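You operate a simulated robot arm through the tools that you are given. There is no shell and no other tool. Be economical: measure what you need, move in short steps, check, and stop when the job is done.

You run a simulated robot arm. Do the job below in one go: nothing can be reset, and whatever is moved stays where it is left.

JOB
Put things in order on the street end of the trestle bench. At the end: the yellow peg stands where the blue cord spool stood; the blue cord spool from the street end of the trestle bench stands where the white polish pad stood; the white polish pad is on the large saucer; the cream castor is on the red keepsake box; whatever was shut is shut again. Leave all else as you found it, and nothing knocked over.
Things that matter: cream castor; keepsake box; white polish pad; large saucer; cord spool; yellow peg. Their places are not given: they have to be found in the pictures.

It is judged by the outcome, as a careful person would: the job done as asked, and still so three seconds after it is handed in. It fails if anything else is knocked over, pushed out of place, dropped, spilled or broken.

ROBOT AND FRAMES
A 6-joint arm with a two-finger parallel gripper, fixed in place. Base frame: the origin is at the foot of the arm, x ahead of it, y to its left, z up; the work surface is at about z = 0.8. Lengths are in m, angles in rad, forces in N, time in s.
With the tool pointing down near the work surface it reaches from about 0.26 to 0.68 m from the base axis. Its first joint turns from -1.152 to 1.152 rad. Payload 2.9 kg.
Tool frame: the origin (TCP) lies between the finger pads and is the grasp point; the fingertips stand 0.03 m ahead of it; z points along the fingers, y is the line along which they close. Largest opening 0.11 m; finger width 0.02, thickness 0.01; the body of the gripper, 0.048 by 0.112 m, starts 0.055 m behind the TCP.
Orientation is that of the tool frame in the base frame, as [roll, pitch, yaw] about the fixed x, y, z axes, in that order (R = Rz(yaw) Ry(pitch) Rx(roll)). With the fingers straight down and closing along the base's y, the tool's x points along the base's -x, its y along +y and its z along -z.

CONTROLS
- The arm moves only by the tool drive_tool. Its argument "increments" is a list of rows, each an object of numbers (a shift or turn left out is 0, a gripper value left out holds the last): "x", "y", "z": the shift along the tool's x, y, z in cm; "ax", "ay", "az": the turn, a rotation vector about the tool's x, y, z in rad; "hand": the opening, from 0 (shut) to 1 (fully open). In form: [{"x": .., "y": .., "z": .., "ax": .., "ay": .., "az": .., "hand": ..}, ...]. A call has 1 to 12 rows; each row shifts and turns the commanded pose from where the row before left it, along the tool's axes as they then stand. Rows are played at 5 a second. More than 0.05 m and 0.15 rad between two rows, or a gripper value outside its range, and nothing of the call is played. Where a pose cannot be reached the arm comes as near as it can. A force on the tool above 40 N (or 10 N above the force at the start of the call, whichever is more), or a blocked arm, ends the call early, and 0.2 s more pass. The fingers move at their own pace (about 0.108 m/s each) and stop on an object; they squeeze with about 22 N. The grip force told is the motor's: it shows also when the fingers shut on nothing. Time passes only in rows, and 0.2 s behind the last, so rows that do not move let the fingers close. It gives the time, the measured TCP pose, the force on the tool (base axes), the opening and the grip force at its end, in the units of the frame above (readings bear some noise).
- Cameras (640 x 400 px; columns grow to the right, rows downward): "scene" is fixed at [0.0749, 0.4345, 1.376]; the picture's right is [-0.77, -0.64, 0.00], its down [-0.42, 0.50, -0.76] and it looks along [0.49, -0.58, -0.65] (base axes); focal length 274 px, centre (320, 200). "wrist" rides on the gripper at [-0.036, 0, -0.057] in the tool frame; the picture's right is [0.00, -1.00, 0.00], its down [0.97, 0.00, -0.24] and it looks along [0.24, 0.00, 0.97] (tool axes); focal length 218 px, centre (320, 200).
- snapshot(camera): a new picture of that camera. It takes no simulated time.
- probe_pixels(camera, pixels): for up to 12 pixels [column, row] of the newest picture of that camera ("zoom" is the newest enlarged one), the place [x, y, z] in the base frame of the surface seen there, good to about 0.003 m. It takes no simulated time.
- close_up(camera, box): a new picture of the part [left, top, right, bottom] of that camera's present view, enlarged. It takes no simulated time.
- sign_off(): hands the job in; it is judged then, once.

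Go step by step. Measure first, check grasps and placings, and put right what went wrong. The budget is 80 turns and 54 pictures, counting those below and the enlarged ones. Unless the task says otherwise, let go and move clear before handing in, and close with one line.

The tools are called after "Emit:" as name(argument=value, ...) on one line, values as JSON. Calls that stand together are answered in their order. drive_tool: Moves the arm, as the interface text tells. Its arguments: {"type":"object","properties":{"increments":{"type":"array","items":{"type":"object","properties":{"x":{"type":"number"},"y":{"type":"number"},"z":{"type":"number"},"ax":{"type":"number"},"ay":{"type":"number"},"az":{"type":"number"},"hand":{"type":"number"}}}}},"required":["increments"]} The other tools are called the same way: snapshot (camera) takes a picture; probe_pixels (camera, pixels) gives the place of the surface under pixels of a picture; close_up (camera, box) takes an enlarged picture of a part of a camera's view; sign_off () hands the job in.

At the start:

```text
time: 0.0
tcp_pos: [0.475, -0.0786, 1.1351]
ee_rot: [-3.14, 0.002, 3.14]
wrist_force: [-0.5, -0.5, -0.7]
width: 0.1096
grasp_force: 0.0
```

scene: 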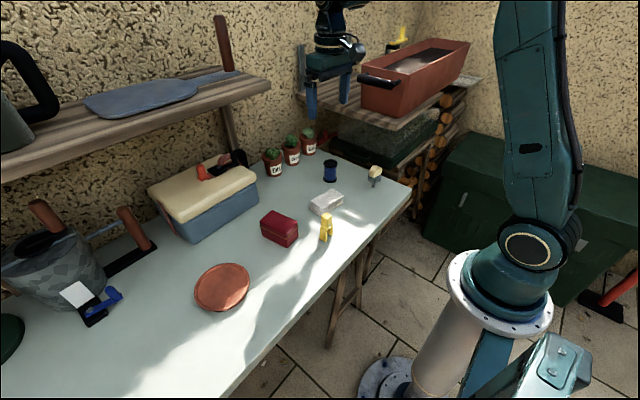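
wrist: 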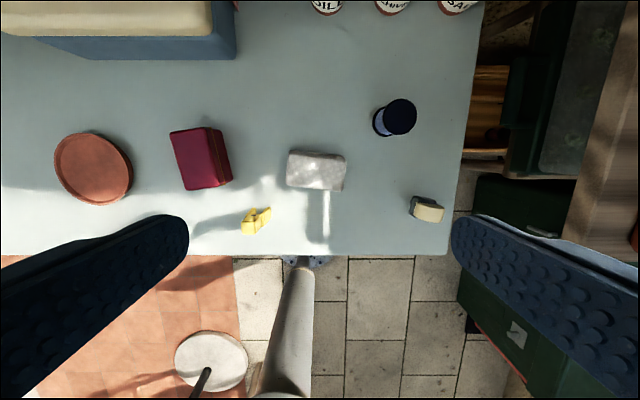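

The pictures show the saucer (220,287), red box (280,228), pad (327,203), peg (326,228), spool (330,171) and castor (375,174). I'll enlarge both views to measure them.

Emit:
close_up(camera="scene", box=[180, 120, 420, 320])

Emit:
probe_pixels(camera="wrist", pixels=[[93, 168], [195, 157], [316, 170], [256, 221], [402, 116], [429, 210], [350, 220], [225, 160], [255, 212], [265, 215], [245, 230], [380, 122]])

Emit:
close_up(camera="wrist", box=[150, 80, 470, 280])

```text
2.00 times, centred on (300, 220) of scene
```

zoom: 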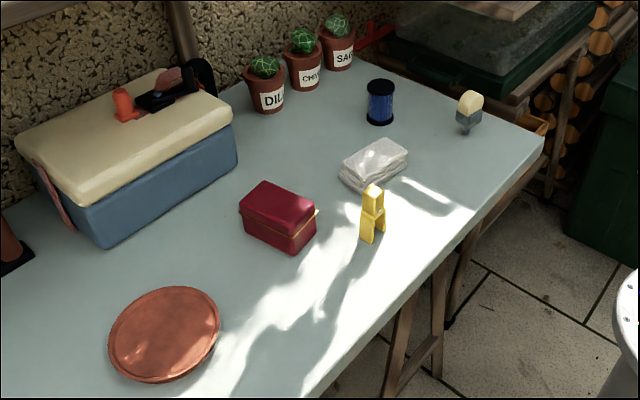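

```text
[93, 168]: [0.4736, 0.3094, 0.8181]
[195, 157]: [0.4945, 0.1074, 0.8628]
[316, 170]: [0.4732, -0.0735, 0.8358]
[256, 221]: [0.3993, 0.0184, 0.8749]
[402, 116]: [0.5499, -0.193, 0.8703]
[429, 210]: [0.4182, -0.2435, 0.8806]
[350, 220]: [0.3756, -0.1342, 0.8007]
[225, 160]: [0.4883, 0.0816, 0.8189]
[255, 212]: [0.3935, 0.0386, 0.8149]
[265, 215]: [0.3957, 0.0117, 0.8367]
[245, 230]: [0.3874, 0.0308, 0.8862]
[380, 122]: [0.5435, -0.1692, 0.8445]
```

```text
2.00 times, centred on (310, 180) of wrist
```

zoom: 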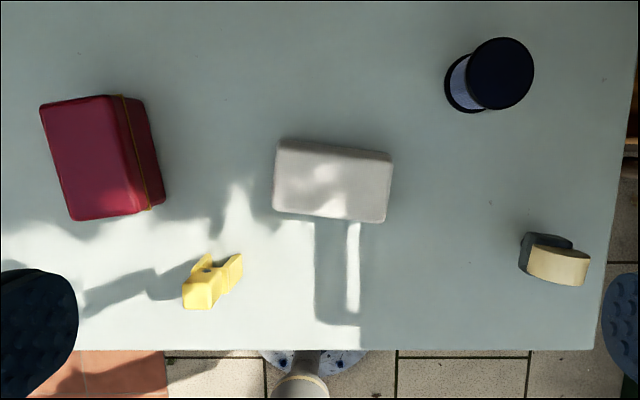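

Now finer views of the castor/spool and of the peg/pad/box.

Emit:
close_up(camera="scene", box=[310, 150, 398, 205])

Emit:
probe_pixels(camera="zoom", pixels=[[145, 90], [145, 130], [470, 120], [470, 190], [470, 260], [420, 180], [510, 190], [450, 300], [145, 225]])

Emit:
close_up(camera="scene", box=[250, 180, 362, 250])

Emit:
probe_pixels(camera="zoom", pixels=[[430, 200], [405, 335], [450, 315], [432, 240], [455, 90], [355, 115], [410, 150], [510, 100], [120, 170], [70, 250], [220, 225], [150, 280]])

Emit:
close_up(camera="wrist", box=[230, 195, 294, 235])

Emit:
close_up(camera="wrist", box=[390, 180, 470, 230])

```text
7.27 times, centred on (354, 178) of scene
```

zoom: 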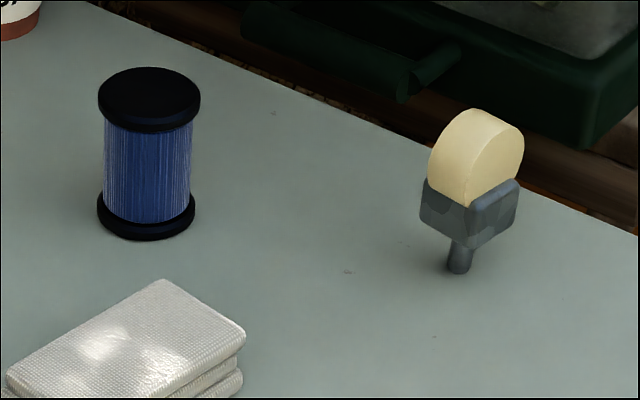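

```text
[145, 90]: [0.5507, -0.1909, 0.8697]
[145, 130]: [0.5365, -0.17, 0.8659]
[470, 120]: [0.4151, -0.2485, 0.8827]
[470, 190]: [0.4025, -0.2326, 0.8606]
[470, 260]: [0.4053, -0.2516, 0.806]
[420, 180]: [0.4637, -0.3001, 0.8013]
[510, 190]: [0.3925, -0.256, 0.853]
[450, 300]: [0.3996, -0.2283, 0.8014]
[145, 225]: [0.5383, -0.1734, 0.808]
```

```text
5.71 times, centred on (306, 215) of scene
```

zoom: 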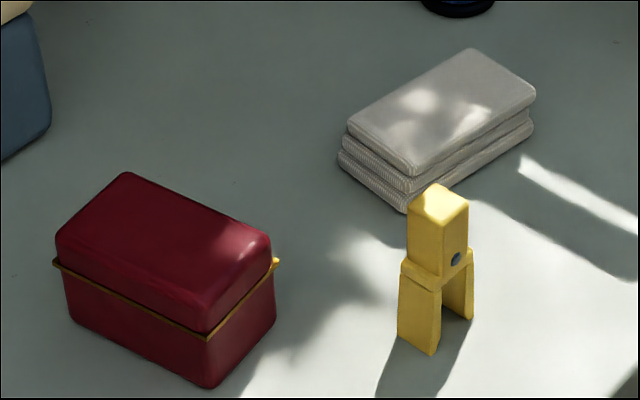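

```text
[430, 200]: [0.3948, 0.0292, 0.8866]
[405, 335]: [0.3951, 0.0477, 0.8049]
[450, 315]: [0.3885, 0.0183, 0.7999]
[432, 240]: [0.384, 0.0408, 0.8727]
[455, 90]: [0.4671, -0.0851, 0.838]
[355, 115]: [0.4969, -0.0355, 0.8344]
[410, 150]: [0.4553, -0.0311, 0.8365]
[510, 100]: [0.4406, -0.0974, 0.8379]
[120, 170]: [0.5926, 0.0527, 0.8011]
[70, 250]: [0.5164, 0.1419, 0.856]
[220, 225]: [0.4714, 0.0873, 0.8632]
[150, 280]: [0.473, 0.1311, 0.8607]
```

```text
10.00 times, centred on (262, 215) of wrist
```

zoom: 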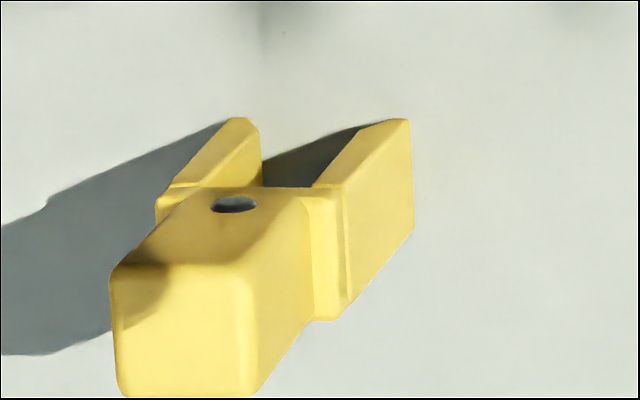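

```text
8.00 times, centred on (430, 205) of wrist
```

zoom: 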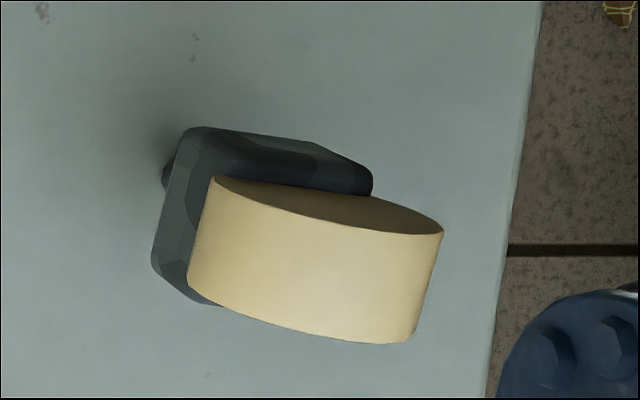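

The castor stands on its stem at about (0.405,-0.243), turned about 13°. I'll move above it and turn to match, then look.

Emit:
drive_tool(increments=[{"x": 1.4, "y": -3.24, "z": 2.1, "hand": 1}, {"x": 1.4, "y": -3.24, "z": 2.1}, {"x": 1.4, "y": -3.24, "z": 2.1}, {"x": 1.4, "y": -3.24, "z": 2.1}, {"x": 1.4, "y": -3.24, "z": 2.1}, {"az": 0.115}, {"az": 0.115}, {}])

Emit:
snapshot(camera="wrist")

Emit:
close_up(camera="wrist", box=[240, 140, 400, 240])

```text
time: 1.8
tcp_pos: [0.4022, -0.2399, 1.0313]
ee_rot: [-3.141, 0.0, 2.909]
wrist_force: [0.1, -0.4, 0.0]
width: 0.1101
grasp_force: 0.1
```

```text
45 pictures are left
```

wrist: 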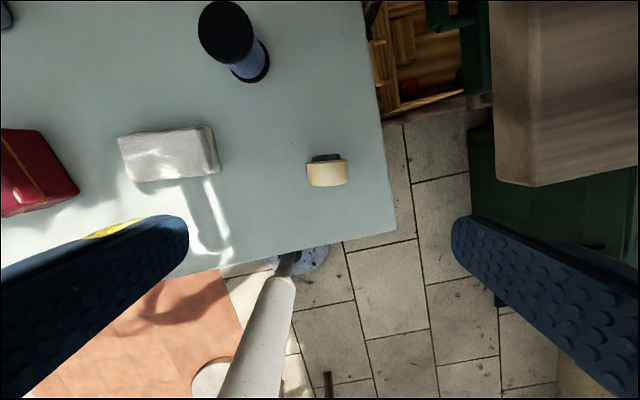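

```text
4.00 times, centred on (320, 190) of wrist
```

zoom: 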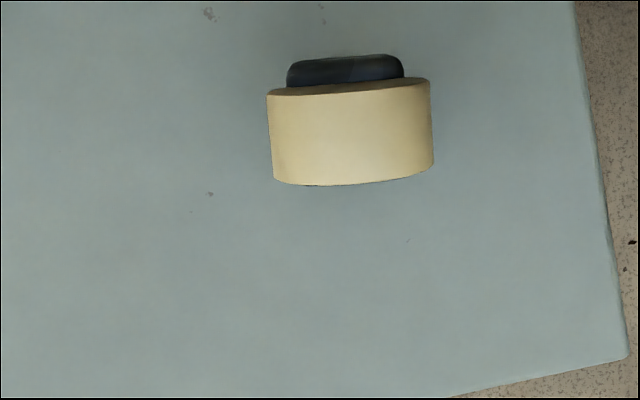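

The wheel (zoom 272–432, 80–185) is now over-turned about 3°. I'll probe its edges.

Emit:
probe_pixels(camera="zoom", pixels=[[350, 130], [280, 135], [425, 130], [350, 100], [350, 172], [345, 68], [275, 105], [425, 95]])

```text
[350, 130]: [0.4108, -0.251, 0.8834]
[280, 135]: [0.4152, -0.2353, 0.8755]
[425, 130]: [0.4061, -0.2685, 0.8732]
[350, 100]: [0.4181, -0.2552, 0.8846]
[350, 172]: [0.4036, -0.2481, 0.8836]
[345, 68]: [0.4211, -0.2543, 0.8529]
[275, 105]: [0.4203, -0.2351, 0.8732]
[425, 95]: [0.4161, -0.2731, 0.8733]
```

Castor centre is about (0.410,-0.252). I'll align, go down to TCP z about 0.85 and close.

Emit:
drive_tool(increments=[{"az": -0.06}, {"x": -0.9, "y": -1.06}, {"z": 4.5}, {"z": 4.5}, {"z": 4.5}, {"z": 4.6}, {}, {"hand": 0.3}, {"hand": 0.3}, {"hand": 0}, {}, {}])

Emit:
snapshot(camera="wrist")

Emit:
close_up(camera="scene", box=[310, 130, 420, 200])

```text
time: 4.4
tcp_pos: [0.4088, -0.2507, 0.854]
ee_rot: [3.14, -0.001, 2.973]
wrist_force: [0.2, -0.1, 0.4]
width: 0.0411
grasp_force: 21.8
```

```text
43 pictures are left
```

wrist: 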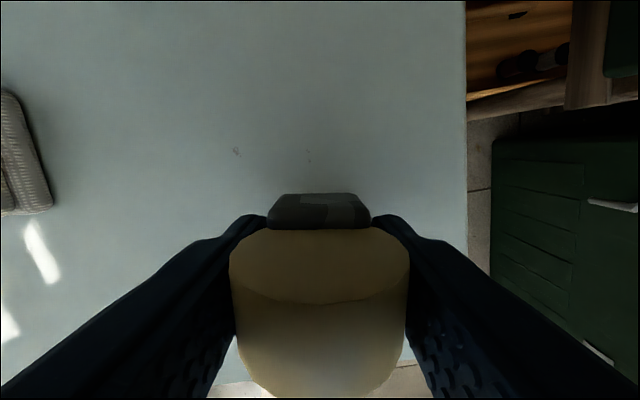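

```text
5.71 times, centred on (365, 165) of scene
```

zoom: 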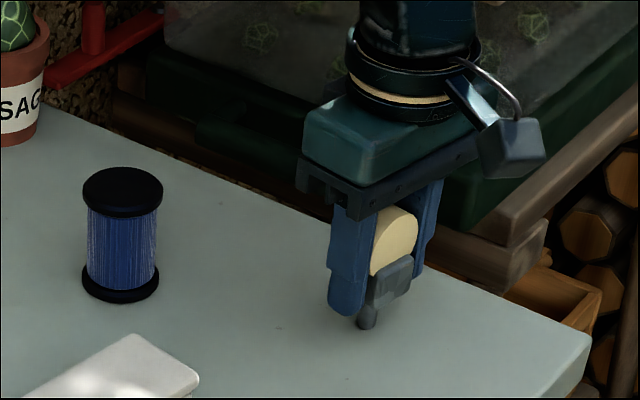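

Castor is held (0.0411). Lifting it, then measuring the box top.

Emit:
drive_tool(increments=[{"z": -2}, {"z": -4.5}, {"z": -4.5}, {"z": -4.5}, {}])

Emit:
close_up(camera="scene", box=[250, 195, 314, 255])

Emit:
close_up(camera="scene", box=[330, 80, 442, 150])

```text
time: 5.6
tcp_pos: [0.4074, -0.2497, 1.0071]
ee_rot: [3.142, 0.0, 2.971]
wrist_force: [-0.3, 0.1, -1.0]
width: 0.0409
grasp_force: 22.6
```

```text
6.67 times, centred on (282, 225) of scene
```

zoom: 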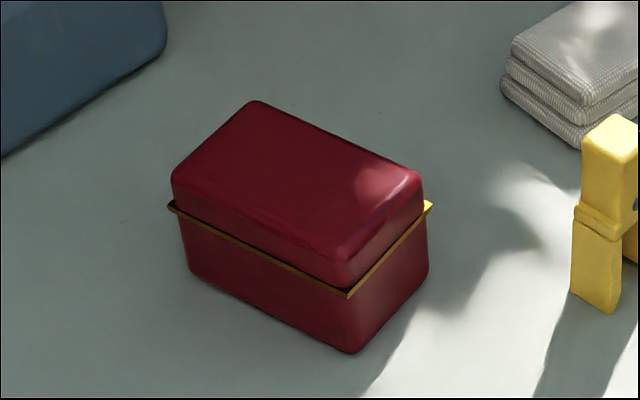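

```text
5.71 times, centred on (386, 115) of scene
```

zoom: 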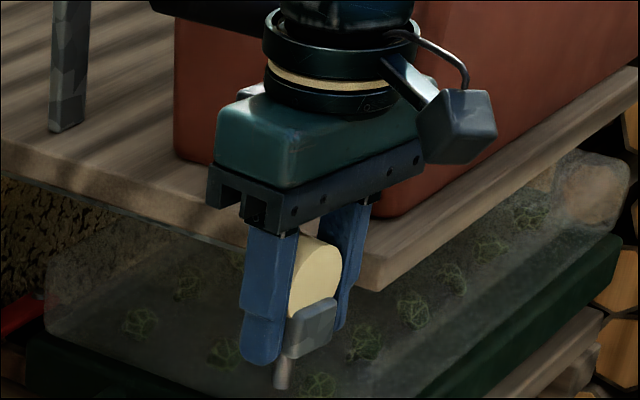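

The lid top is a quadrilateral with its middle near scene (278.6,221.7). Probing it.

Emit:
probe_pixels(camera="scene", pixels=[[278.6, 221.7], [272, 212], [295, 222], [284.5, 231], [262, 222], [278, 226], [283, 218], [220, 287]])

```text
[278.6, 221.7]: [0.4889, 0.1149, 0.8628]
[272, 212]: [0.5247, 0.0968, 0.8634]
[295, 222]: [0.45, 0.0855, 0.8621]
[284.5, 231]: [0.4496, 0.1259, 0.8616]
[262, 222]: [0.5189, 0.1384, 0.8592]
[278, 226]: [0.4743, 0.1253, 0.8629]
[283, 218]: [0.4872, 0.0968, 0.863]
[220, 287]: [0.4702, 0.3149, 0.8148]
```

Lid centre is about (0.486,0.111,0.863). Carrying the castor above it.

Emit:
drive_tool(increments=[{"x": -0.18, "y": 4.09}, {"x": -0.18, "y": 4.09}, {"x": -0.18, "y": 4.09}, {"x": -0.18, "y": 4.09}, {"x": -0.18, "y": 4.09}, {"x": -0.18, "y": 4.09}, {"x": -0.18, "y": 4.09}, {"x": -0.18, "y": 4.09}, {"x": -0.18, "y": 4.09}, {}, {"z": 4}, {"z": 3}])

Emit:
close_up(camera="scene", box=[238, 165, 334, 255])

```text
time: 8.2
tcp_pos: [0.4904, 0.1063, 0.9368]
ee_rot: [3.141, 0.001, 2.971]
wrist_force: [0.3, 0.3, -1.0]
width: 0.0408
grasp_force: 21.9
```

```text
4.44 times, centred on (286, 210) of scene
```

zoom: 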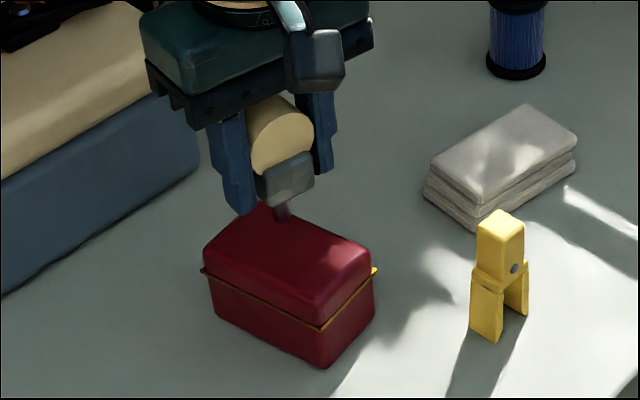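

The stem is about 6 mm off the lid centre, so I'll correct that and lower in small steps.

Emit:
drive_tool(increments=[{"x": 0.5, "y": 0.4}, {"z": 1}, {"z": 0.5}, {"z": 0.2}, {}])

Emit:
close_up(camera="scene", box=[254, 180, 318, 240])

```text
time: 9.4
tcp_pos: [0.4867, 0.1126, 0.9171]
ee_rot: [3.141, 0.0, 2.973]
wrist_force: [-0.2, -0.1, -1.4]
width: 0.0406
grasp_force: 21.9
```

```text
6.67 times, centred on (286, 210) of scene
```

zoom: 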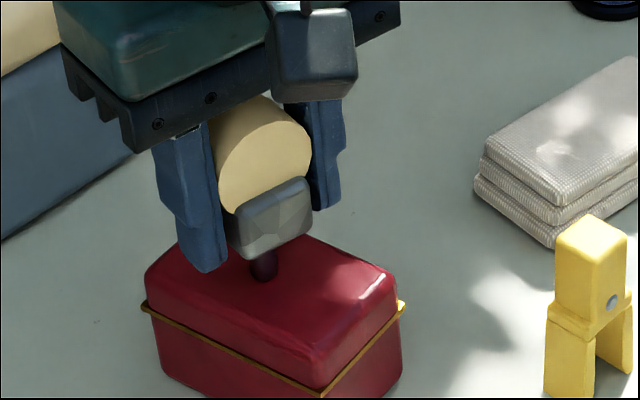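

Almost touching, with no contact force yet. I'll lower by millimetres.

Emit:
drive_tool(increments=[{"z": 0.1}, {}])

Emit:
drive_tool(increments=[{"z": 0.1}, {}])

```text
time: 10.0
tcp_pos: [0.4858, 0.1135, 0.9167]
ee_rot: [-3.14, -0.001, 2.971]
wrist_force: [0.2, 0.1, -0.6]
width: 0.0408
grasp_force: 21.8
```

```text
time: 10.6
tcp_pos: [0.4857, 0.1123, 0.9162]
ee_rot: [3.141, 0.001, 2.972]
wrist_force: [-1.6, 0.7, 9.7]
width: 0.0409
grasp_force: 21.8
```

Contact shows (9.7 N). I'll ease slightly, open and retreat straight up.

Emit:
drive_tool(increments=[{"z": -0.07}, {}, {"hand": 0.5}, {"hand": 0.8}, {"hand": 1}, {}, {"z": -2}, {"z": -4}, {"z": -4}, {"z": -4}])

Emit:
snapshot(camera="wrist")

Emit:
close_up(camera="scene", box=[238, 165, 350, 255])

```text
time: 12.8
tcp_pos: [0.4847, 0.1154, 1.057]
ee_rot: [3.141, 0.002, 2.972]
wrist_force: [0.5, -0.3, 0.7]
width: 0.1101
grasp_force: 0.0
```

```text
37 pictures are left
```

wrist: 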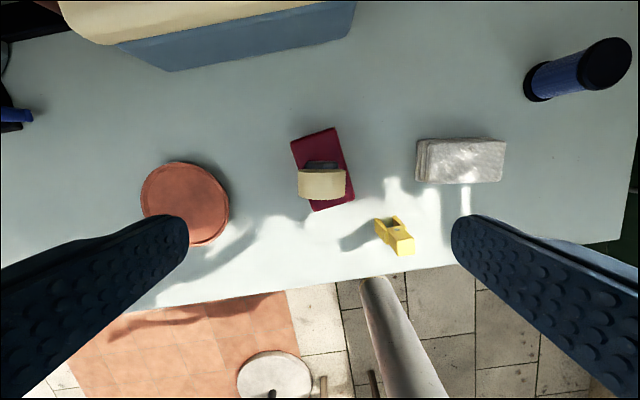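

```text
4.44 times, centred on (294, 210) of scene
```

zoom: 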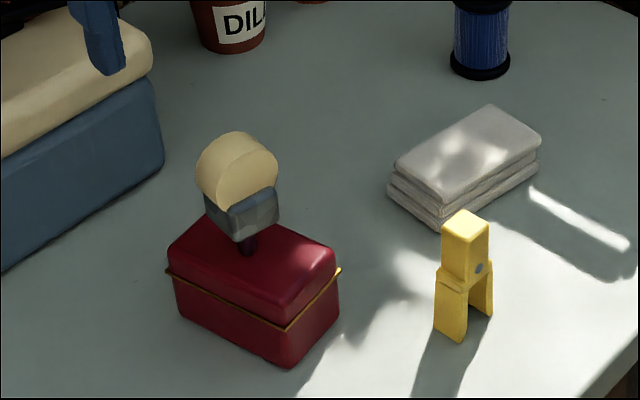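

The castor stands on the lid. Next is the pad, so I'll move above it and look.

Emit:
drive_tool(increments=[{"az": -0.058}, {"x": -0.2, "y": -3.78}, {"x": -0.2, "y": -3.78}, {"x": -0.2, "y": -3.78}, {"x": -0.2, "y": -3.78}, {"x": -0.2, "y": -3.78}, {"z": 3}, {}])

Emit:
close_up(camera="wrist", box=[200, 80, 440, 230])

```text
time: 14.6
tcp_pos: [0.4758, -0.0768, 1.0245]
ee_rot: [3.141, 0.001, 3.029]
wrist_force: [0.8, -0.7, 0.5]
width: 0.11
grasp_force: 0.1
```

```text
2.67 times, centred on (320, 155) of wrist
```

zoom: 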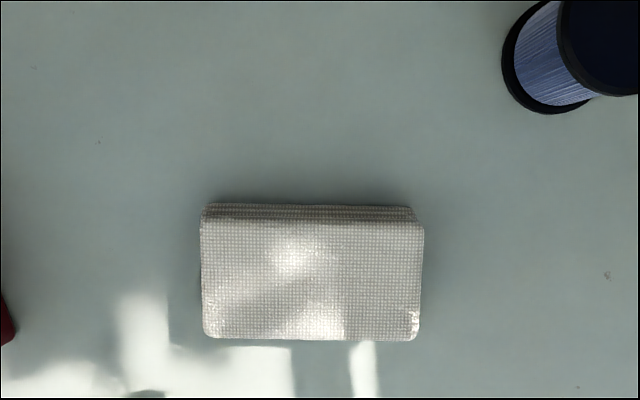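

Good alignment. I'll probe the pad's edges in this picture.

Emit:
probe_pixels(camera="zoom", pixels=[[206, 280], [418, 280], [312, 225], [312, 335], [312, 280], [212, 230], [412, 232], [212, 330], [412, 333], [312, 206], [203, 212], [575, 110]])

```text
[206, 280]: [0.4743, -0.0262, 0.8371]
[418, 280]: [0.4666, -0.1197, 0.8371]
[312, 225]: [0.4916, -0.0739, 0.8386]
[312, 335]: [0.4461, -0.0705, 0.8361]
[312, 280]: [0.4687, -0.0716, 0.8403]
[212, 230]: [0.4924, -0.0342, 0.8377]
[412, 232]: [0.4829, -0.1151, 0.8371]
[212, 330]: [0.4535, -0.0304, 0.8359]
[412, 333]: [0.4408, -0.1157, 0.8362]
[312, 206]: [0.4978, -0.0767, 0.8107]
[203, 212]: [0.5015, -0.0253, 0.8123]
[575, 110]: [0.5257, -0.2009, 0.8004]
```

The pad is 0.096 long and about 0.05 wide, centred at (0.4695,-0.0725). Gripping the short side is safer, so I'll turn 90°.

Emit:
drive_tool(increments=[{"az": 0.1428}, {"az": 0.1428}, {"az": 0.1428}, {"az": 0.1428}, {"az": 0.1428}, {"az": 0.1428}, {"az": 0.1428}, {"az": 0.1428}, {"az": 0.1428}, {"az": 0.1428}, {"az": 0.1428}, {}])

Emit:
close_up(camera="wrist", box=[160, 50, 480, 250])

```text
time: 17.2
tcp_pos: [0.4732, -0.0773, 1.0262]
ee_rot: [-3.141, 0.001, 1.457]
wrist_force: [0.3, -0.4, -0.6]
width: 0.1099
grasp_force: 0.1
```

```text
2.00 times, centred on (320, 150) of wrist
```

zoom: 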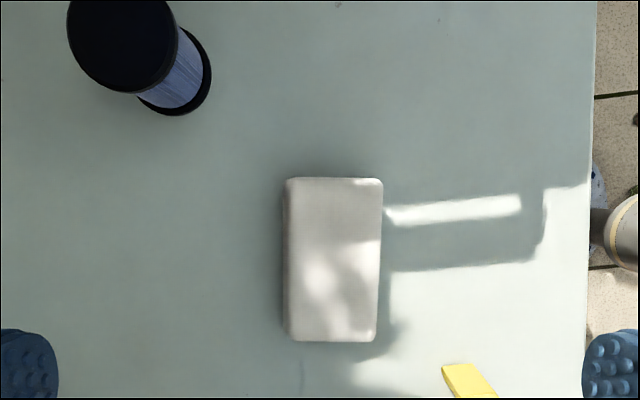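

Shift to the pad's centre, go down to TCP z 0.845 and close.

Emit:
drive_tool(increments=[{"x": 0.45, "y": -0.55}, {"z": 4.5}, {"z": 4.5}, {"z": 4.5}, {"z": 4.6}, {}, {"hand": 0.6}, {"hand": 0.5}, {"hand": 0}, {}, {}])

Emit:
snapshot(camera="scene")

```text
time: 19.6
tcp_pos: [0.4709, -0.0694, 0.8463]
ee_rot: [3.141, -0.001, 1.459]
wrist_force: [0.5, 0.0, 0.3]
width: 0.0571
grasp_force: 22.2
```

```text
33 pictures are left
```

scene: 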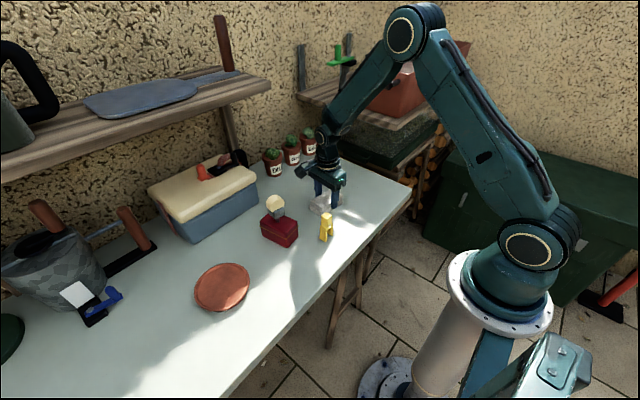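

The pad is gripped (0.057). I'll lift it and probe the saucer meanwhile.

Emit:
drive_tool(increments=[{"z": -3}, {"z": -4}, {"z": -4}, {"z": -4.5}, {}])

Emit:
close_up(camera="scene", box=[180, 250, 276, 325])

Emit:
probe_pixels(camera="zoom", pixels=[[95, 270], [460, 160], [300, 95], [260, 400], [280, 240], [200, 240], [360, 230], [280, 180], [270, 300], [130, 250], [430, 210]])

```text
time: 20.8
tcp_pos: [0.4699, -0.0681, 1.003]
ee_rot: [-3.14, -0.002, 1.459]
wrist_force: [-0.7, -0.3, -1.0]
width: 0.0572
grasp_force: 22.2
```

```text
5.33 times, centred on (228, 288) of scene
```

zoom: 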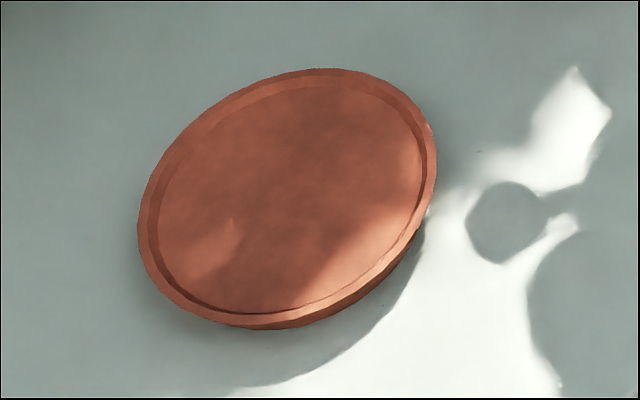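

```text
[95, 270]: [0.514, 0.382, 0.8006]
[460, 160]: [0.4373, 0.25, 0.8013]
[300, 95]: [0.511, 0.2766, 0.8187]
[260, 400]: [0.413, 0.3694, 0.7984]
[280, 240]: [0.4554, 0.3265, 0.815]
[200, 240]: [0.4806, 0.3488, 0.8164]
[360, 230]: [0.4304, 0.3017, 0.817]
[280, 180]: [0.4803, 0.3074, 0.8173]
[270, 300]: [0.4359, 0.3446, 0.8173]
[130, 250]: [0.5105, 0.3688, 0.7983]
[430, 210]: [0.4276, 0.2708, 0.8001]
```

Saucer centre is about (0.472,0.310) with its floor at z 0.816. I'll go up, clear the castor and carry the pad there.

Emit:
drive_tool(increments=[{"z": -3}, {"z": -3}, {"x": 4.21, "y": -0.45}, {"x": 4.21, "y": -0.45}, {"x": 4.21, "y": -0.45}, {"x": 4.21, "y": -0.45}, {"x": 4.21, "y": -0.45}, {"x": 4.21, "y": -0.45}, {"x": 4.21, "y": -0.45}, {"x": 4.21, "y": -0.45}, {"x": 4.21, "y": -0.45}, {}])

Emit:
drive_tool(increments=[{"z": 4.5}, {"z": 4.5}, {"z": 4}, {}])

Emit:
snapshot(camera="wrist")

Emit:
close_up(camera="scene", box=[164, 230, 292, 330])

```text
time: 23.4
tcp_pos: [0.4678, 0.3094, 1.0602]
ee_rot: [3.141, 0.002, 1.46]
wrist_force: [0.3, -0.6, -0.5]
width: 0.0573
grasp_force: 22.0
```

```text
time: 24.4
tcp_pos: [0.4709, 0.3105, 0.9314]
ee_rot: [-3.14, -0.001, 1.46]
wrist_force: [-0.7, 0.0, -1.1]
width: 0.0572
grasp_force: 22.2
```

```text
31 pictures are left
```

wrist: 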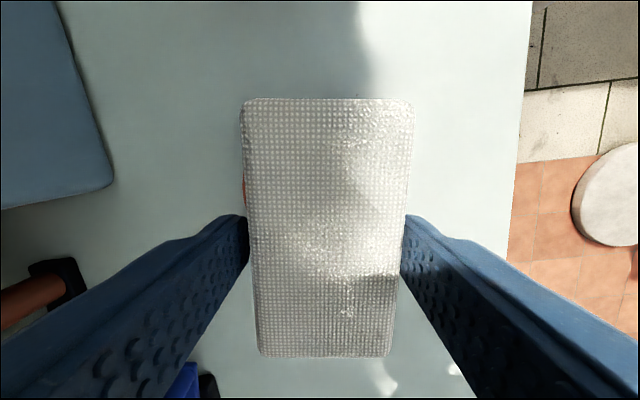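

```text
4.00 times, centred on (228, 280) of scene
```

zoom: 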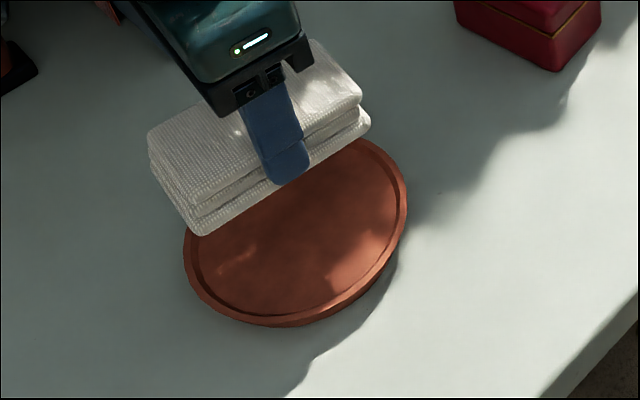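

I'll probe the held pad's corners to find its centre relative to the TCP.

Emit:
probe_pixels(camera="wrist", pixels=[[330, 103], [325, 352], [252, 150], [402, 150], [265, 330], [385, 330]])

```text
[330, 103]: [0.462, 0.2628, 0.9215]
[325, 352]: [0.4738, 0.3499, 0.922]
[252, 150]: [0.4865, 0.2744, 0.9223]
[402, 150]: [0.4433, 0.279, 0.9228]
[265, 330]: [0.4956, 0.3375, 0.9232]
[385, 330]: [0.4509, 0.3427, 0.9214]
```

Pad centre is 3 mm short each way. I'll correct and lower it onto the saucer.

Emit:
drive_tool(increments=[{"x": 0.3, "y": 0.3}, {"z": 3}, {"z": 2}, {"z": 1}, {"z": 0.4}, {}])

Emit:
close_up(camera="scene", box=[164, 240, 292, 320])

```text
time: 25.8
tcp_pos: [0.4746, 0.3132, 0.8665]
ee_rot: [3.141, 0.0, 1.459]
wrist_force: [-0.2, 0.7, -0.7]
width: 0.057
grasp_force: 21.9
```

```text
5.00 times, centred on (228, 280) of scene
```

zoom: 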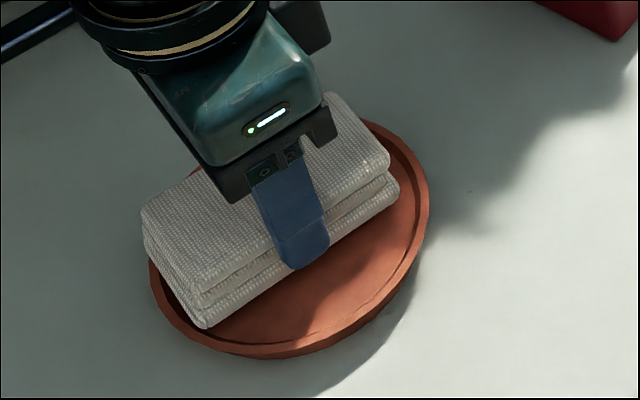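

The pad seems nearer the rim at lower-left (205,328) than at right (400,195). I'll probe rim points and pad corners for the true centre.

Emit:
probe_pixels(camera="zoom", pixels=[[424, 195], [405, 255], [372, 300], [330, 332], [280, 351], [230, 348], [185, 326], [155, 280], [415, 165], [390, 135], [388, 165], [200, 285]])

```text
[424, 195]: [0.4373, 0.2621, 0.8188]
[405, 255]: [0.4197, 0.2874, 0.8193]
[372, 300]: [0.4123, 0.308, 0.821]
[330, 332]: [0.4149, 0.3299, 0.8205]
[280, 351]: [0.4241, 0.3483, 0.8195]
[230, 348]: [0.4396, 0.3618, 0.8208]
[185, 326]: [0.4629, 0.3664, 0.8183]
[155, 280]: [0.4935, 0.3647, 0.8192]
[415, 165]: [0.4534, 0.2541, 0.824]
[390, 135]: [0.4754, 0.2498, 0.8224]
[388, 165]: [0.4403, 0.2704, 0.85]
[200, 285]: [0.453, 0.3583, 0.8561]
```

Rim centre is (0.471,0.308) and the pad is about (0.475,0.311). I'll shift 4 mm back and lower.

Emit:
drive_tool(increments=[{"x": -0.3, "y": -0.35}, {}, {"z": 0.3}, {}])

Emit:
drive_tool(increments=[{"z": 0.15}, {}])

```text
time: 26.8
tcp_pos: [0.4711, 0.3103, 0.8634]
ee_rot: [-3.14, -0.001, 1.459]
wrist_force: [0.4, 0.8, -0.3]
width: 0.0574
grasp_force: 22.3
```

```text
time: 27.4
tcp_pos: [0.4711, 0.3109, 0.8615]
ee_rot: [-3.141, -0.001, 1.459]
wrist_force: [0.3, -0.4, -0.2]
width: 0.0574
grasp_force: 22.1
```

Emit:
drive_tool(increments=[{"z": 0.15}, {}])

Emit:
close_up(camera="scene", box=[164, 240, 292, 320])

```text
time: 28.0
tcp_pos: [0.4725, 0.3102, 0.861]
ee_rot: [-3.141, -0.002, 1.462]
wrist_force: [-7.3, 1.5, 13.9]
width: 0.0569
grasp_force: 21.9
```

```text
5.00 times, centred on (228, 280) of scene
```

zoom: 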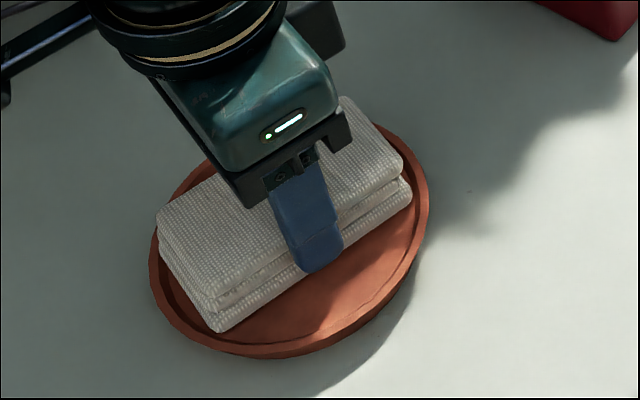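

Contact (14 N). Ease, release and rise.

Emit:
drive_tool(increments=[{"z": -0.1}, {}, {"hand": 0.7}, {"hand": 0.85}, {}, {"z": -2}, {"z": -4}, {"z": -4.5}, {"z": -4.5}, {"z": -4.5}, {}])

Emit:
snapshot(camera="scene")

Emit:
close_up(camera="scene", box=[310, 150, 350, 190])

Emit:
probe_pixels(camera="zoom", pixels=[[320, 120], [320, 80], [320, 160], [250, 120], [390, 120]])

```text
time: 30.4
tcp_pos: [0.4724, 0.3106, 1.0529]
ee_rot: [-3.141, 0.0, 1.46]
wrist_force: [-0.3, 0.4, -0.3]
width: 0.0935
grasp_force: 0.1
```

```text
27 pictures are left
```

scene: 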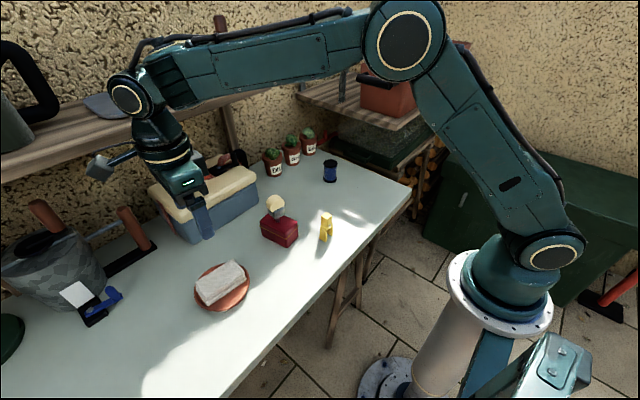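

```text
10.00 times, centred on (330, 170) of scene
```

zoom: 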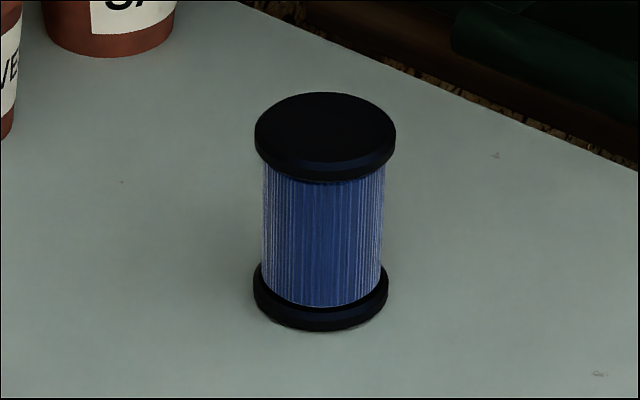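

```text
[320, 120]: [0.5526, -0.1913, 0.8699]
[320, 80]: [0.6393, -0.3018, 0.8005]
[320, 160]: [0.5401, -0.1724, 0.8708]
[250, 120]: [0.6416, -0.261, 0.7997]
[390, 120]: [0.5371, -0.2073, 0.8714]
```

The pad lies on the saucer. Moving over the spool.

Emit:
drive_tool(increments=[{"x": -4.43, "y": 1.19}, {"x": -4.43, "y": 1.19}, {"x": -4.43, "y": 1.19}, {"x": -4.43, "y": 1.19}, {"x": -4.43, "y": 1.19}, {"x": -4.43, "y": 1.19}, {"x": -4.43, "y": 1.19}, {"x": -4.43, "y": 1.19}, {"x": -4.43, "y": 1.19}, {"x": -4.43, "y": 1.19}, {"x": -4.43, "y": 1.19, "hand": 1}, {}])

Emit:
snapshot(camera="wrist")

```text
time: 33.0
tcp_pos: [0.548, -0.1894, 1.0572]
ee_rot: [3.14, -0.001, 1.459]
wrist_force: [0.2, -0.5, 0.4]
width: 0.1101
grasp_force: 0.0
```

```text
25 pictures are left
```

wrist: 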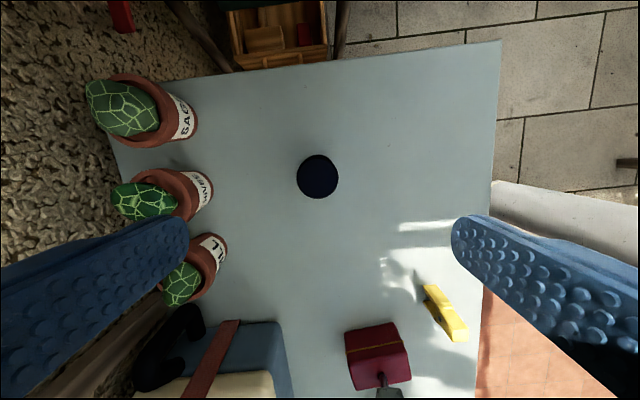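

Spool top centred at (318,177), and the pots are clear of the fingers. Probing the disc edges.

Emit:
probe_pixels(camera="wrist", pixels=[[318, 177], [300, 177], [336, 177], [318, 158], [318, 196], [215, 190]])

```text
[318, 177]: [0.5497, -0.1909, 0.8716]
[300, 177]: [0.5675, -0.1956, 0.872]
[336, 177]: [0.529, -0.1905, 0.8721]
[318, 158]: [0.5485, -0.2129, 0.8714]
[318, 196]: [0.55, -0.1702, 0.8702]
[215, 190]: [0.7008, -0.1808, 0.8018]
```

Spool centre is (0.549,-0.191). Descend and grasp.

Emit:
drive_tool(increments=[{"x": -0.2}, {"z": 4.5}, {"z": 4.5}, {"z": 4.5}, {"z": 4.5}, {"z": 3.2}, {}, {"hand": 0.5}, {"hand": 0}, {}, {}, {}])

Emit:
close_up(camera="scene", box=[280, 130, 392, 200])

```text
time: 35.6
tcp_pos: [0.5468, -0.1934, 0.8458]
ee_rot: [-3.141, -0.002, 1.46]
wrist_force: [-0.5, 0.0, 0.3]
width: 0.0472
grasp_force: 21.8
```

```text
5.71 times, centred on (336, 165) of scene
```

zoom: 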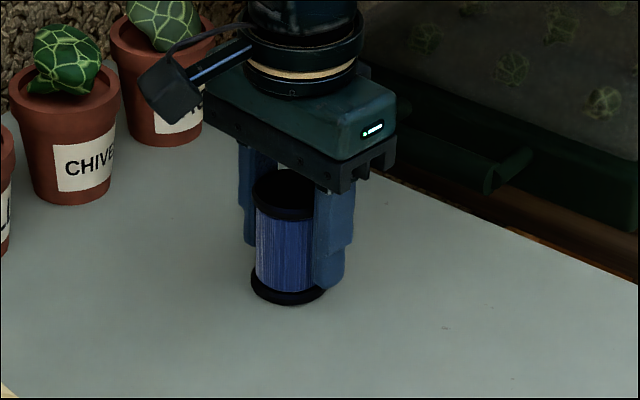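

Spool is gripped (0.047). Lift it and carry it to the pad's old place (0.4695,-0.0725).

Emit:
drive_tool(increments=[{"z": -2}, {"z": -4}, {"z": -4}, {}, {"x": 2.77, "y": -2.25}, {"x": 2.77, "y": -2.25}, {"x": 2.77, "y": -2.25}, {"x": 2.77, "y": -2.25}, {}, {"z": 4}, {"z": 4}, {}])

Emit:
close_up(camera="scene", box=[270, 150, 382, 220])

```text
time: 38.2
tcp_pos: [0.4698, -0.071, 0.8612]
ee_rot: [3.141, 0.0, 1.459]
wrist_force: [0.3, 0.3, -0.9]
width: 0.047
grasp_force: 22.0
```

```text
5.71 times, centred on (326, 185) of scene
```

zoom: 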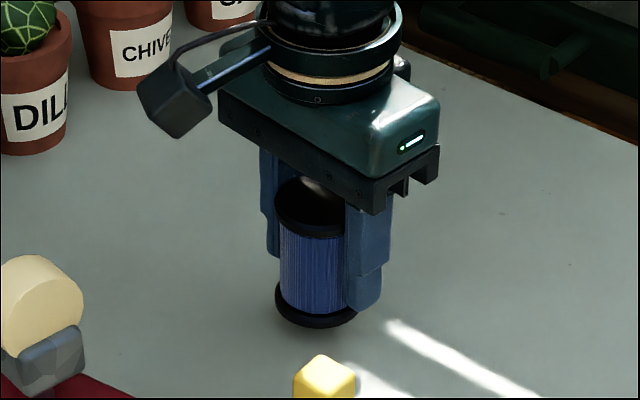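

Position is within 2 mm. Lower to contact.

Emit:
drive_tool(increments=[{"x": -0.15, "z": 0.8}, {"z": 0.4}, {"z": 0.15}, {}])

Emit:
drive_tool(increments=[{"z": 0.15}, {}])

```text
time: 39.2
tcp_pos: [0.4689, -0.0719, 0.8495]
ee_rot: [-3.14, 0.0, 1.459]
wrist_force: [0.4, -0.2, 0.2]
width: 0.0471
grasp_force: 21.5
```

```text
time: 39.8
tcp_pos: [0.4695, -0.0715, 0.8476]
ee_rot: [3.141, -0.001, 1.459]
wrist_force: [0.5, -0.3, -0.7]
width: 0.047
grasp_force: 22.3
```

Emit:
drive_tool(increments=[{"z": 0.12}, {}])

Emit:
drive_tool(increments=[{"z": 0.1}, {}])

```text
time: 40.4
tcp_pos: [0.4692, -0.0717, 0.8466]
ee_rot: [3.141, -0.001, 1.46]
wrist_force: [-1.0, -0.8, -1.4]
width: 0.0471
grasp_force: 22.3
```

```text
time: 41.0
tcp_pos: [0.4693, -0.073, 0.8468]
ee_rot: [3.141, 0.0, 1.46]
wrist_force: [-0.4, 1.2, -0.6]
width: 0.0472
grasp_force: 21.8
```

Emit:
drive_tool(increments=[{"z": 0.12}, {}])

```text
time: 41.6
tcp_pos: [0.4689, -0.0727, 0.8464]
ee_rot: [3.141, 0.0, 1.46]
wrist_force: [-0.5, -0.5, 0.1]
width: 0.0467
grasp_force: 22.1
```

Height has stopped falling, so it's near contact. One more small step.

Emit:
drive_tool(increments=[{"z": 0.1}, {}])

Emit:
close_up(camera="scene", box=[298, 160, 362, 220])

```text
time: 42.2
tcp_pos: [0.4689, -0.0719, 0.8443]
ee_rot: [3.14, -0.001, 1.46]
wrist_force: [-4.7, -2.0, 12.4]
width: 0.047
grasp_force: 21.9
```

```text
6.67 times, centred on (330, 190) of scene
```

zoom: 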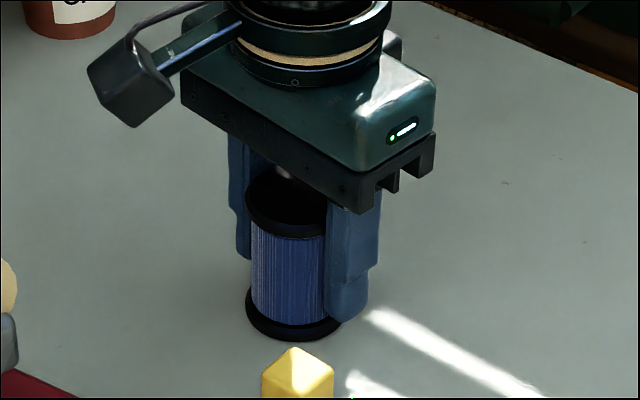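

Contact (12 N). Release, rise and move above the peg.

Emit:
drive_tool(increments=[{"z": -0.08}, {}, {"hand": 0.7}, {"hand": 1}, {}, {"z": -3}, {"z": -4.5}, {"z": -4.5}, {"z": -4.5}, {"x": 3.1, "y": -2.9}, {"x": 3.1, "y": -2.9}, {"x": 3.1, "y": -2.9}])

Emit:
drive_tool(increments=[{}])

Emit:
snapshot(camera="wrist")

Emit:
close_up(camera="wrist", box=[256, 130, 384, 210])

```text
time: 44.8
tcp_pos: [0.3914, 0.0316, 1.0086]
ee_rot: [-3.14, 0.0, 1.456]
wrist_force: [-0.1, 0.6, -0.4]
width: 0.1104
grasp_force: 0.0
```

```text
time: 45.2
tcp_pos: [0.3907, 0.0317, 1.009]
ee_rot: [3.141, 0.0, 1.459]
wrist_force: [0.2, 0.3, -0.5]
width: 0.1099
grasp_force: 0.1
```

```text
21 pictures are left
```

wrist: 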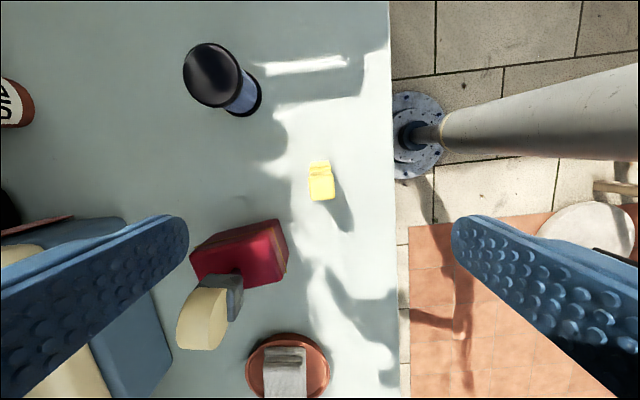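

```text
5.00 times, centred on (320, 170) of wrist
```

zoom: 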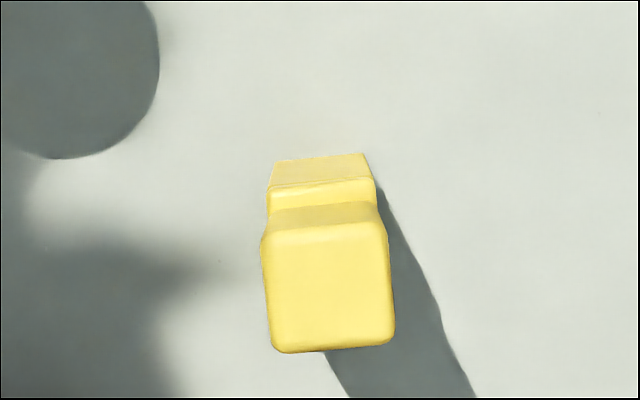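

The peg's top is at zoom (263–393, 225–350), turned about 6°. Probing.

Emit:
probe_pixels(camera="zoom", pixels=[[330, 290], [272, 290], [384, 290], [330, 235], [333, 342], [320, 195], [318, 168], [275, 240], [380, 230]])

```text
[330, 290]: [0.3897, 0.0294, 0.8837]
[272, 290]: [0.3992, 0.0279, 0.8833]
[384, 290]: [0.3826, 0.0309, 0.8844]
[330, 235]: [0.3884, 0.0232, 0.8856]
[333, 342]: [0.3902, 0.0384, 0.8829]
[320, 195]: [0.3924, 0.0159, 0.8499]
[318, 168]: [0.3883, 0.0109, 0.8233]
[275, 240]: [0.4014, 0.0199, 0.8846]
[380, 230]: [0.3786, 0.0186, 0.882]
```

Peg centre is about (0.390,0.030), top 0.884. Align (-0.1 rad), descend and grasp.

Emit:
drive_tool(increments=[{"az": -0.1, "hand": 0.65}, {"x": -0.15, "y": -0.05}, {"z": 4}, {"z": 4}, {"z": 4}, {"z": 4.1}, {}, {"hand": 0.35}, {"hand": 0.3}, {"hand": 0}, {}, {}])

Emit:
snapshot(camera="wrist")

Emit:
close_up(camera="scene", box=[270, 180, 382, 250])

```text
time: 47.8
tcp_pos: [0.395, 0.0286, 0.8504]
ee_rot: [-3.141, 0.0, 1.558]
wrist_force: [0.0, 1.2, 0.1]
width: 0.0216
grasp_force: 22.3
```

```text
19 pictures are left
```

wrist: 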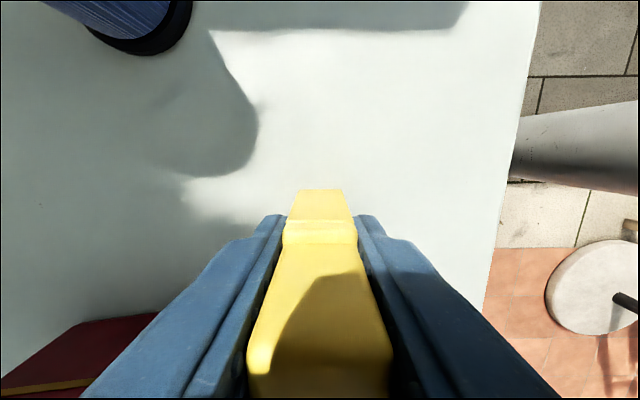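

```text
5.71 times, centred on (326, 215) of scene
```

zoom: 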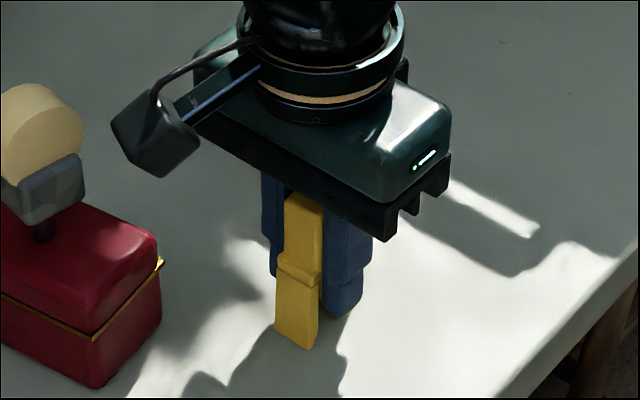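

The peg is held (0.0216). Lift 14 cm and carry it over the spool to the spool's old place.

Emit:
drive_tool(increments=[{"z": -2}, {"z": -4}, {"z": -4}, {"z": -4}, {}, {"x": -3.65, "y": 2.66}, {"x": -3.65, "y": 2.66}, {"x": -3.65, "y": 2.66}, {"x": -3.65, "y": 2.66}, {"x": -3.65, "y": 2.66}, {"x": -3.65, "y": 2.66}, {}])

Emit:
drive_tool(increments=[{"z": 4.5}, {"z": 4.5}, {"z": 3}, {}])

Emit:
close_up(camera="scene", box=[280, 130, 392, 200])

```text
time: 50.4
tcp_pos: [0.5541, -0.1933, 0.9881]
ee_rot: [3.141, 0.001, 1.56]
wrist_force: [0.2, -1.0, -0.1]
width: 0.0214
grasp_force: 21.6
```

```text
time: 51.4
tcp_pos: [0.5495, -0.1929, 0.8703]
ee_rot: [-3.141, -0.001, 1.558]
wrist_force: [0.2, -0.4, -0.8]
width: 0.0217
grasp_force: 22.1
```

```text
5.71 times, centred on (336, 165) of scene
```

zoom: 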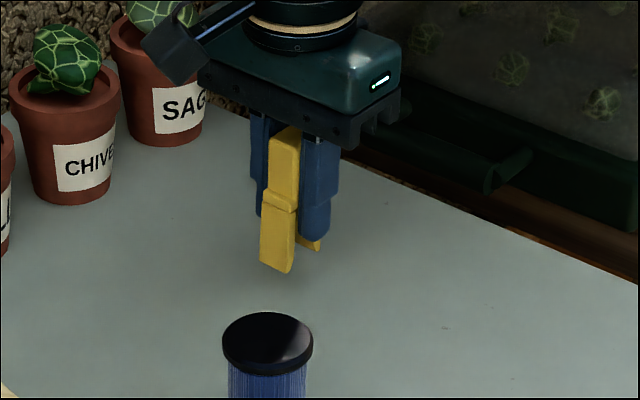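

On target. Lower gently.

Emit:
drive_tool(increments=[{"z": 1}, {"z": 0.6}, {"z": 0.2}, {}])

Emit:
drive_tool(increments=[{"z": 0.15}, {}])

Emit:
drive_tool(increments=[{"z": 0.12}, {}])

```text
time: 52.4
tcp_pos: [0.5507, -0.192, 0.8523]
ee_rot: [-3.141, 0.0, 1.56]
wrist_force: [1.0, 0.7, 0.0]
width: 0.0216
grasp_force: 22.2
```

```text
time: 53.0
tcp_pos: [0.549, -0.1907, 0.8504]
ee_rot: [3.141, -0.002, 1.557]
wrist_force: [-0.6, -0.5, 2.8]
width: 0.0216
grasp_force: 22.1
```

```text
time: 53.6
tcp_pos: [0.5501, -0.1919, 0.8502]
ee_rot: [3.138, 0.001, 1.561]
wrist_force: [-1.1, 3.5, 9.3]
width: 0.0217
grasp_force: 22.0
```

Contact (9 N) at the expected height. Release and rise.

Emit:
drive_tool(increments=[{"z": -0.1}, {}, {"hand": 0.4}, {"hand": 0.6}, {"hand": 0.8}, {}, {"z": -3}, {"z": -4}, {"z": -4.5}, {"z": -4.5}, {"z": -4}, {}])

Emit:
snapshot(camera="scene")

Emit:
close_up(camera="scene", box=[180, 120, 420, 320])

Emit:
snapshot(camera="wrist")

```text
time: 56.2
tcp_pos: [0.551, -0.1957, 1.0523]
ee_rot: [3.141, 0.0, 1.558]
wrist_force: [-0.3, 0.9, 0.8]
width: 0.0879
grasp_force: 0.1
```

```text
16 pictures are left
```

scene: 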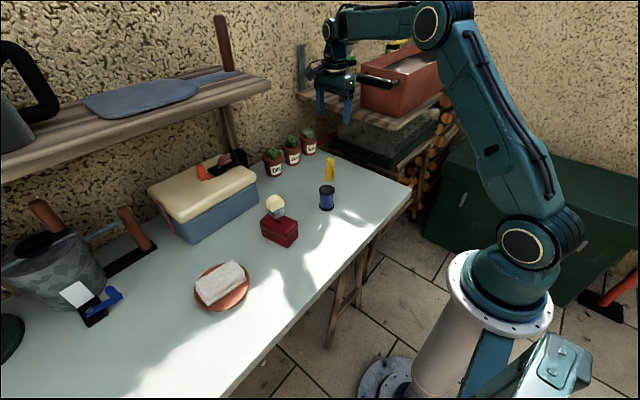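

```text
2.00 times, centred on (300, 220) of scene
```

zoom: 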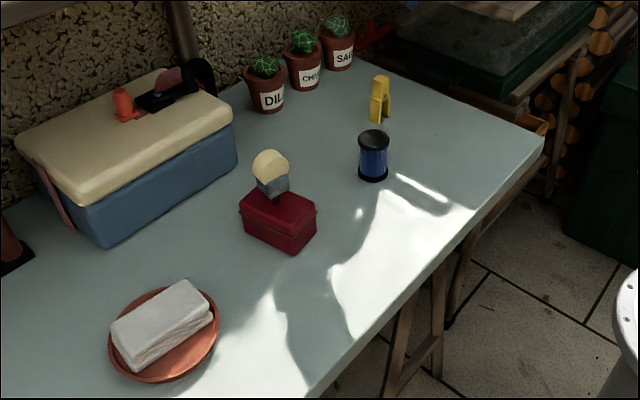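

```text
14 pictures are left
```

wrist: 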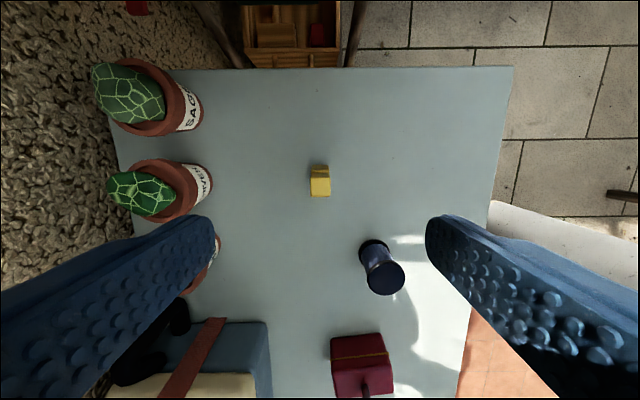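

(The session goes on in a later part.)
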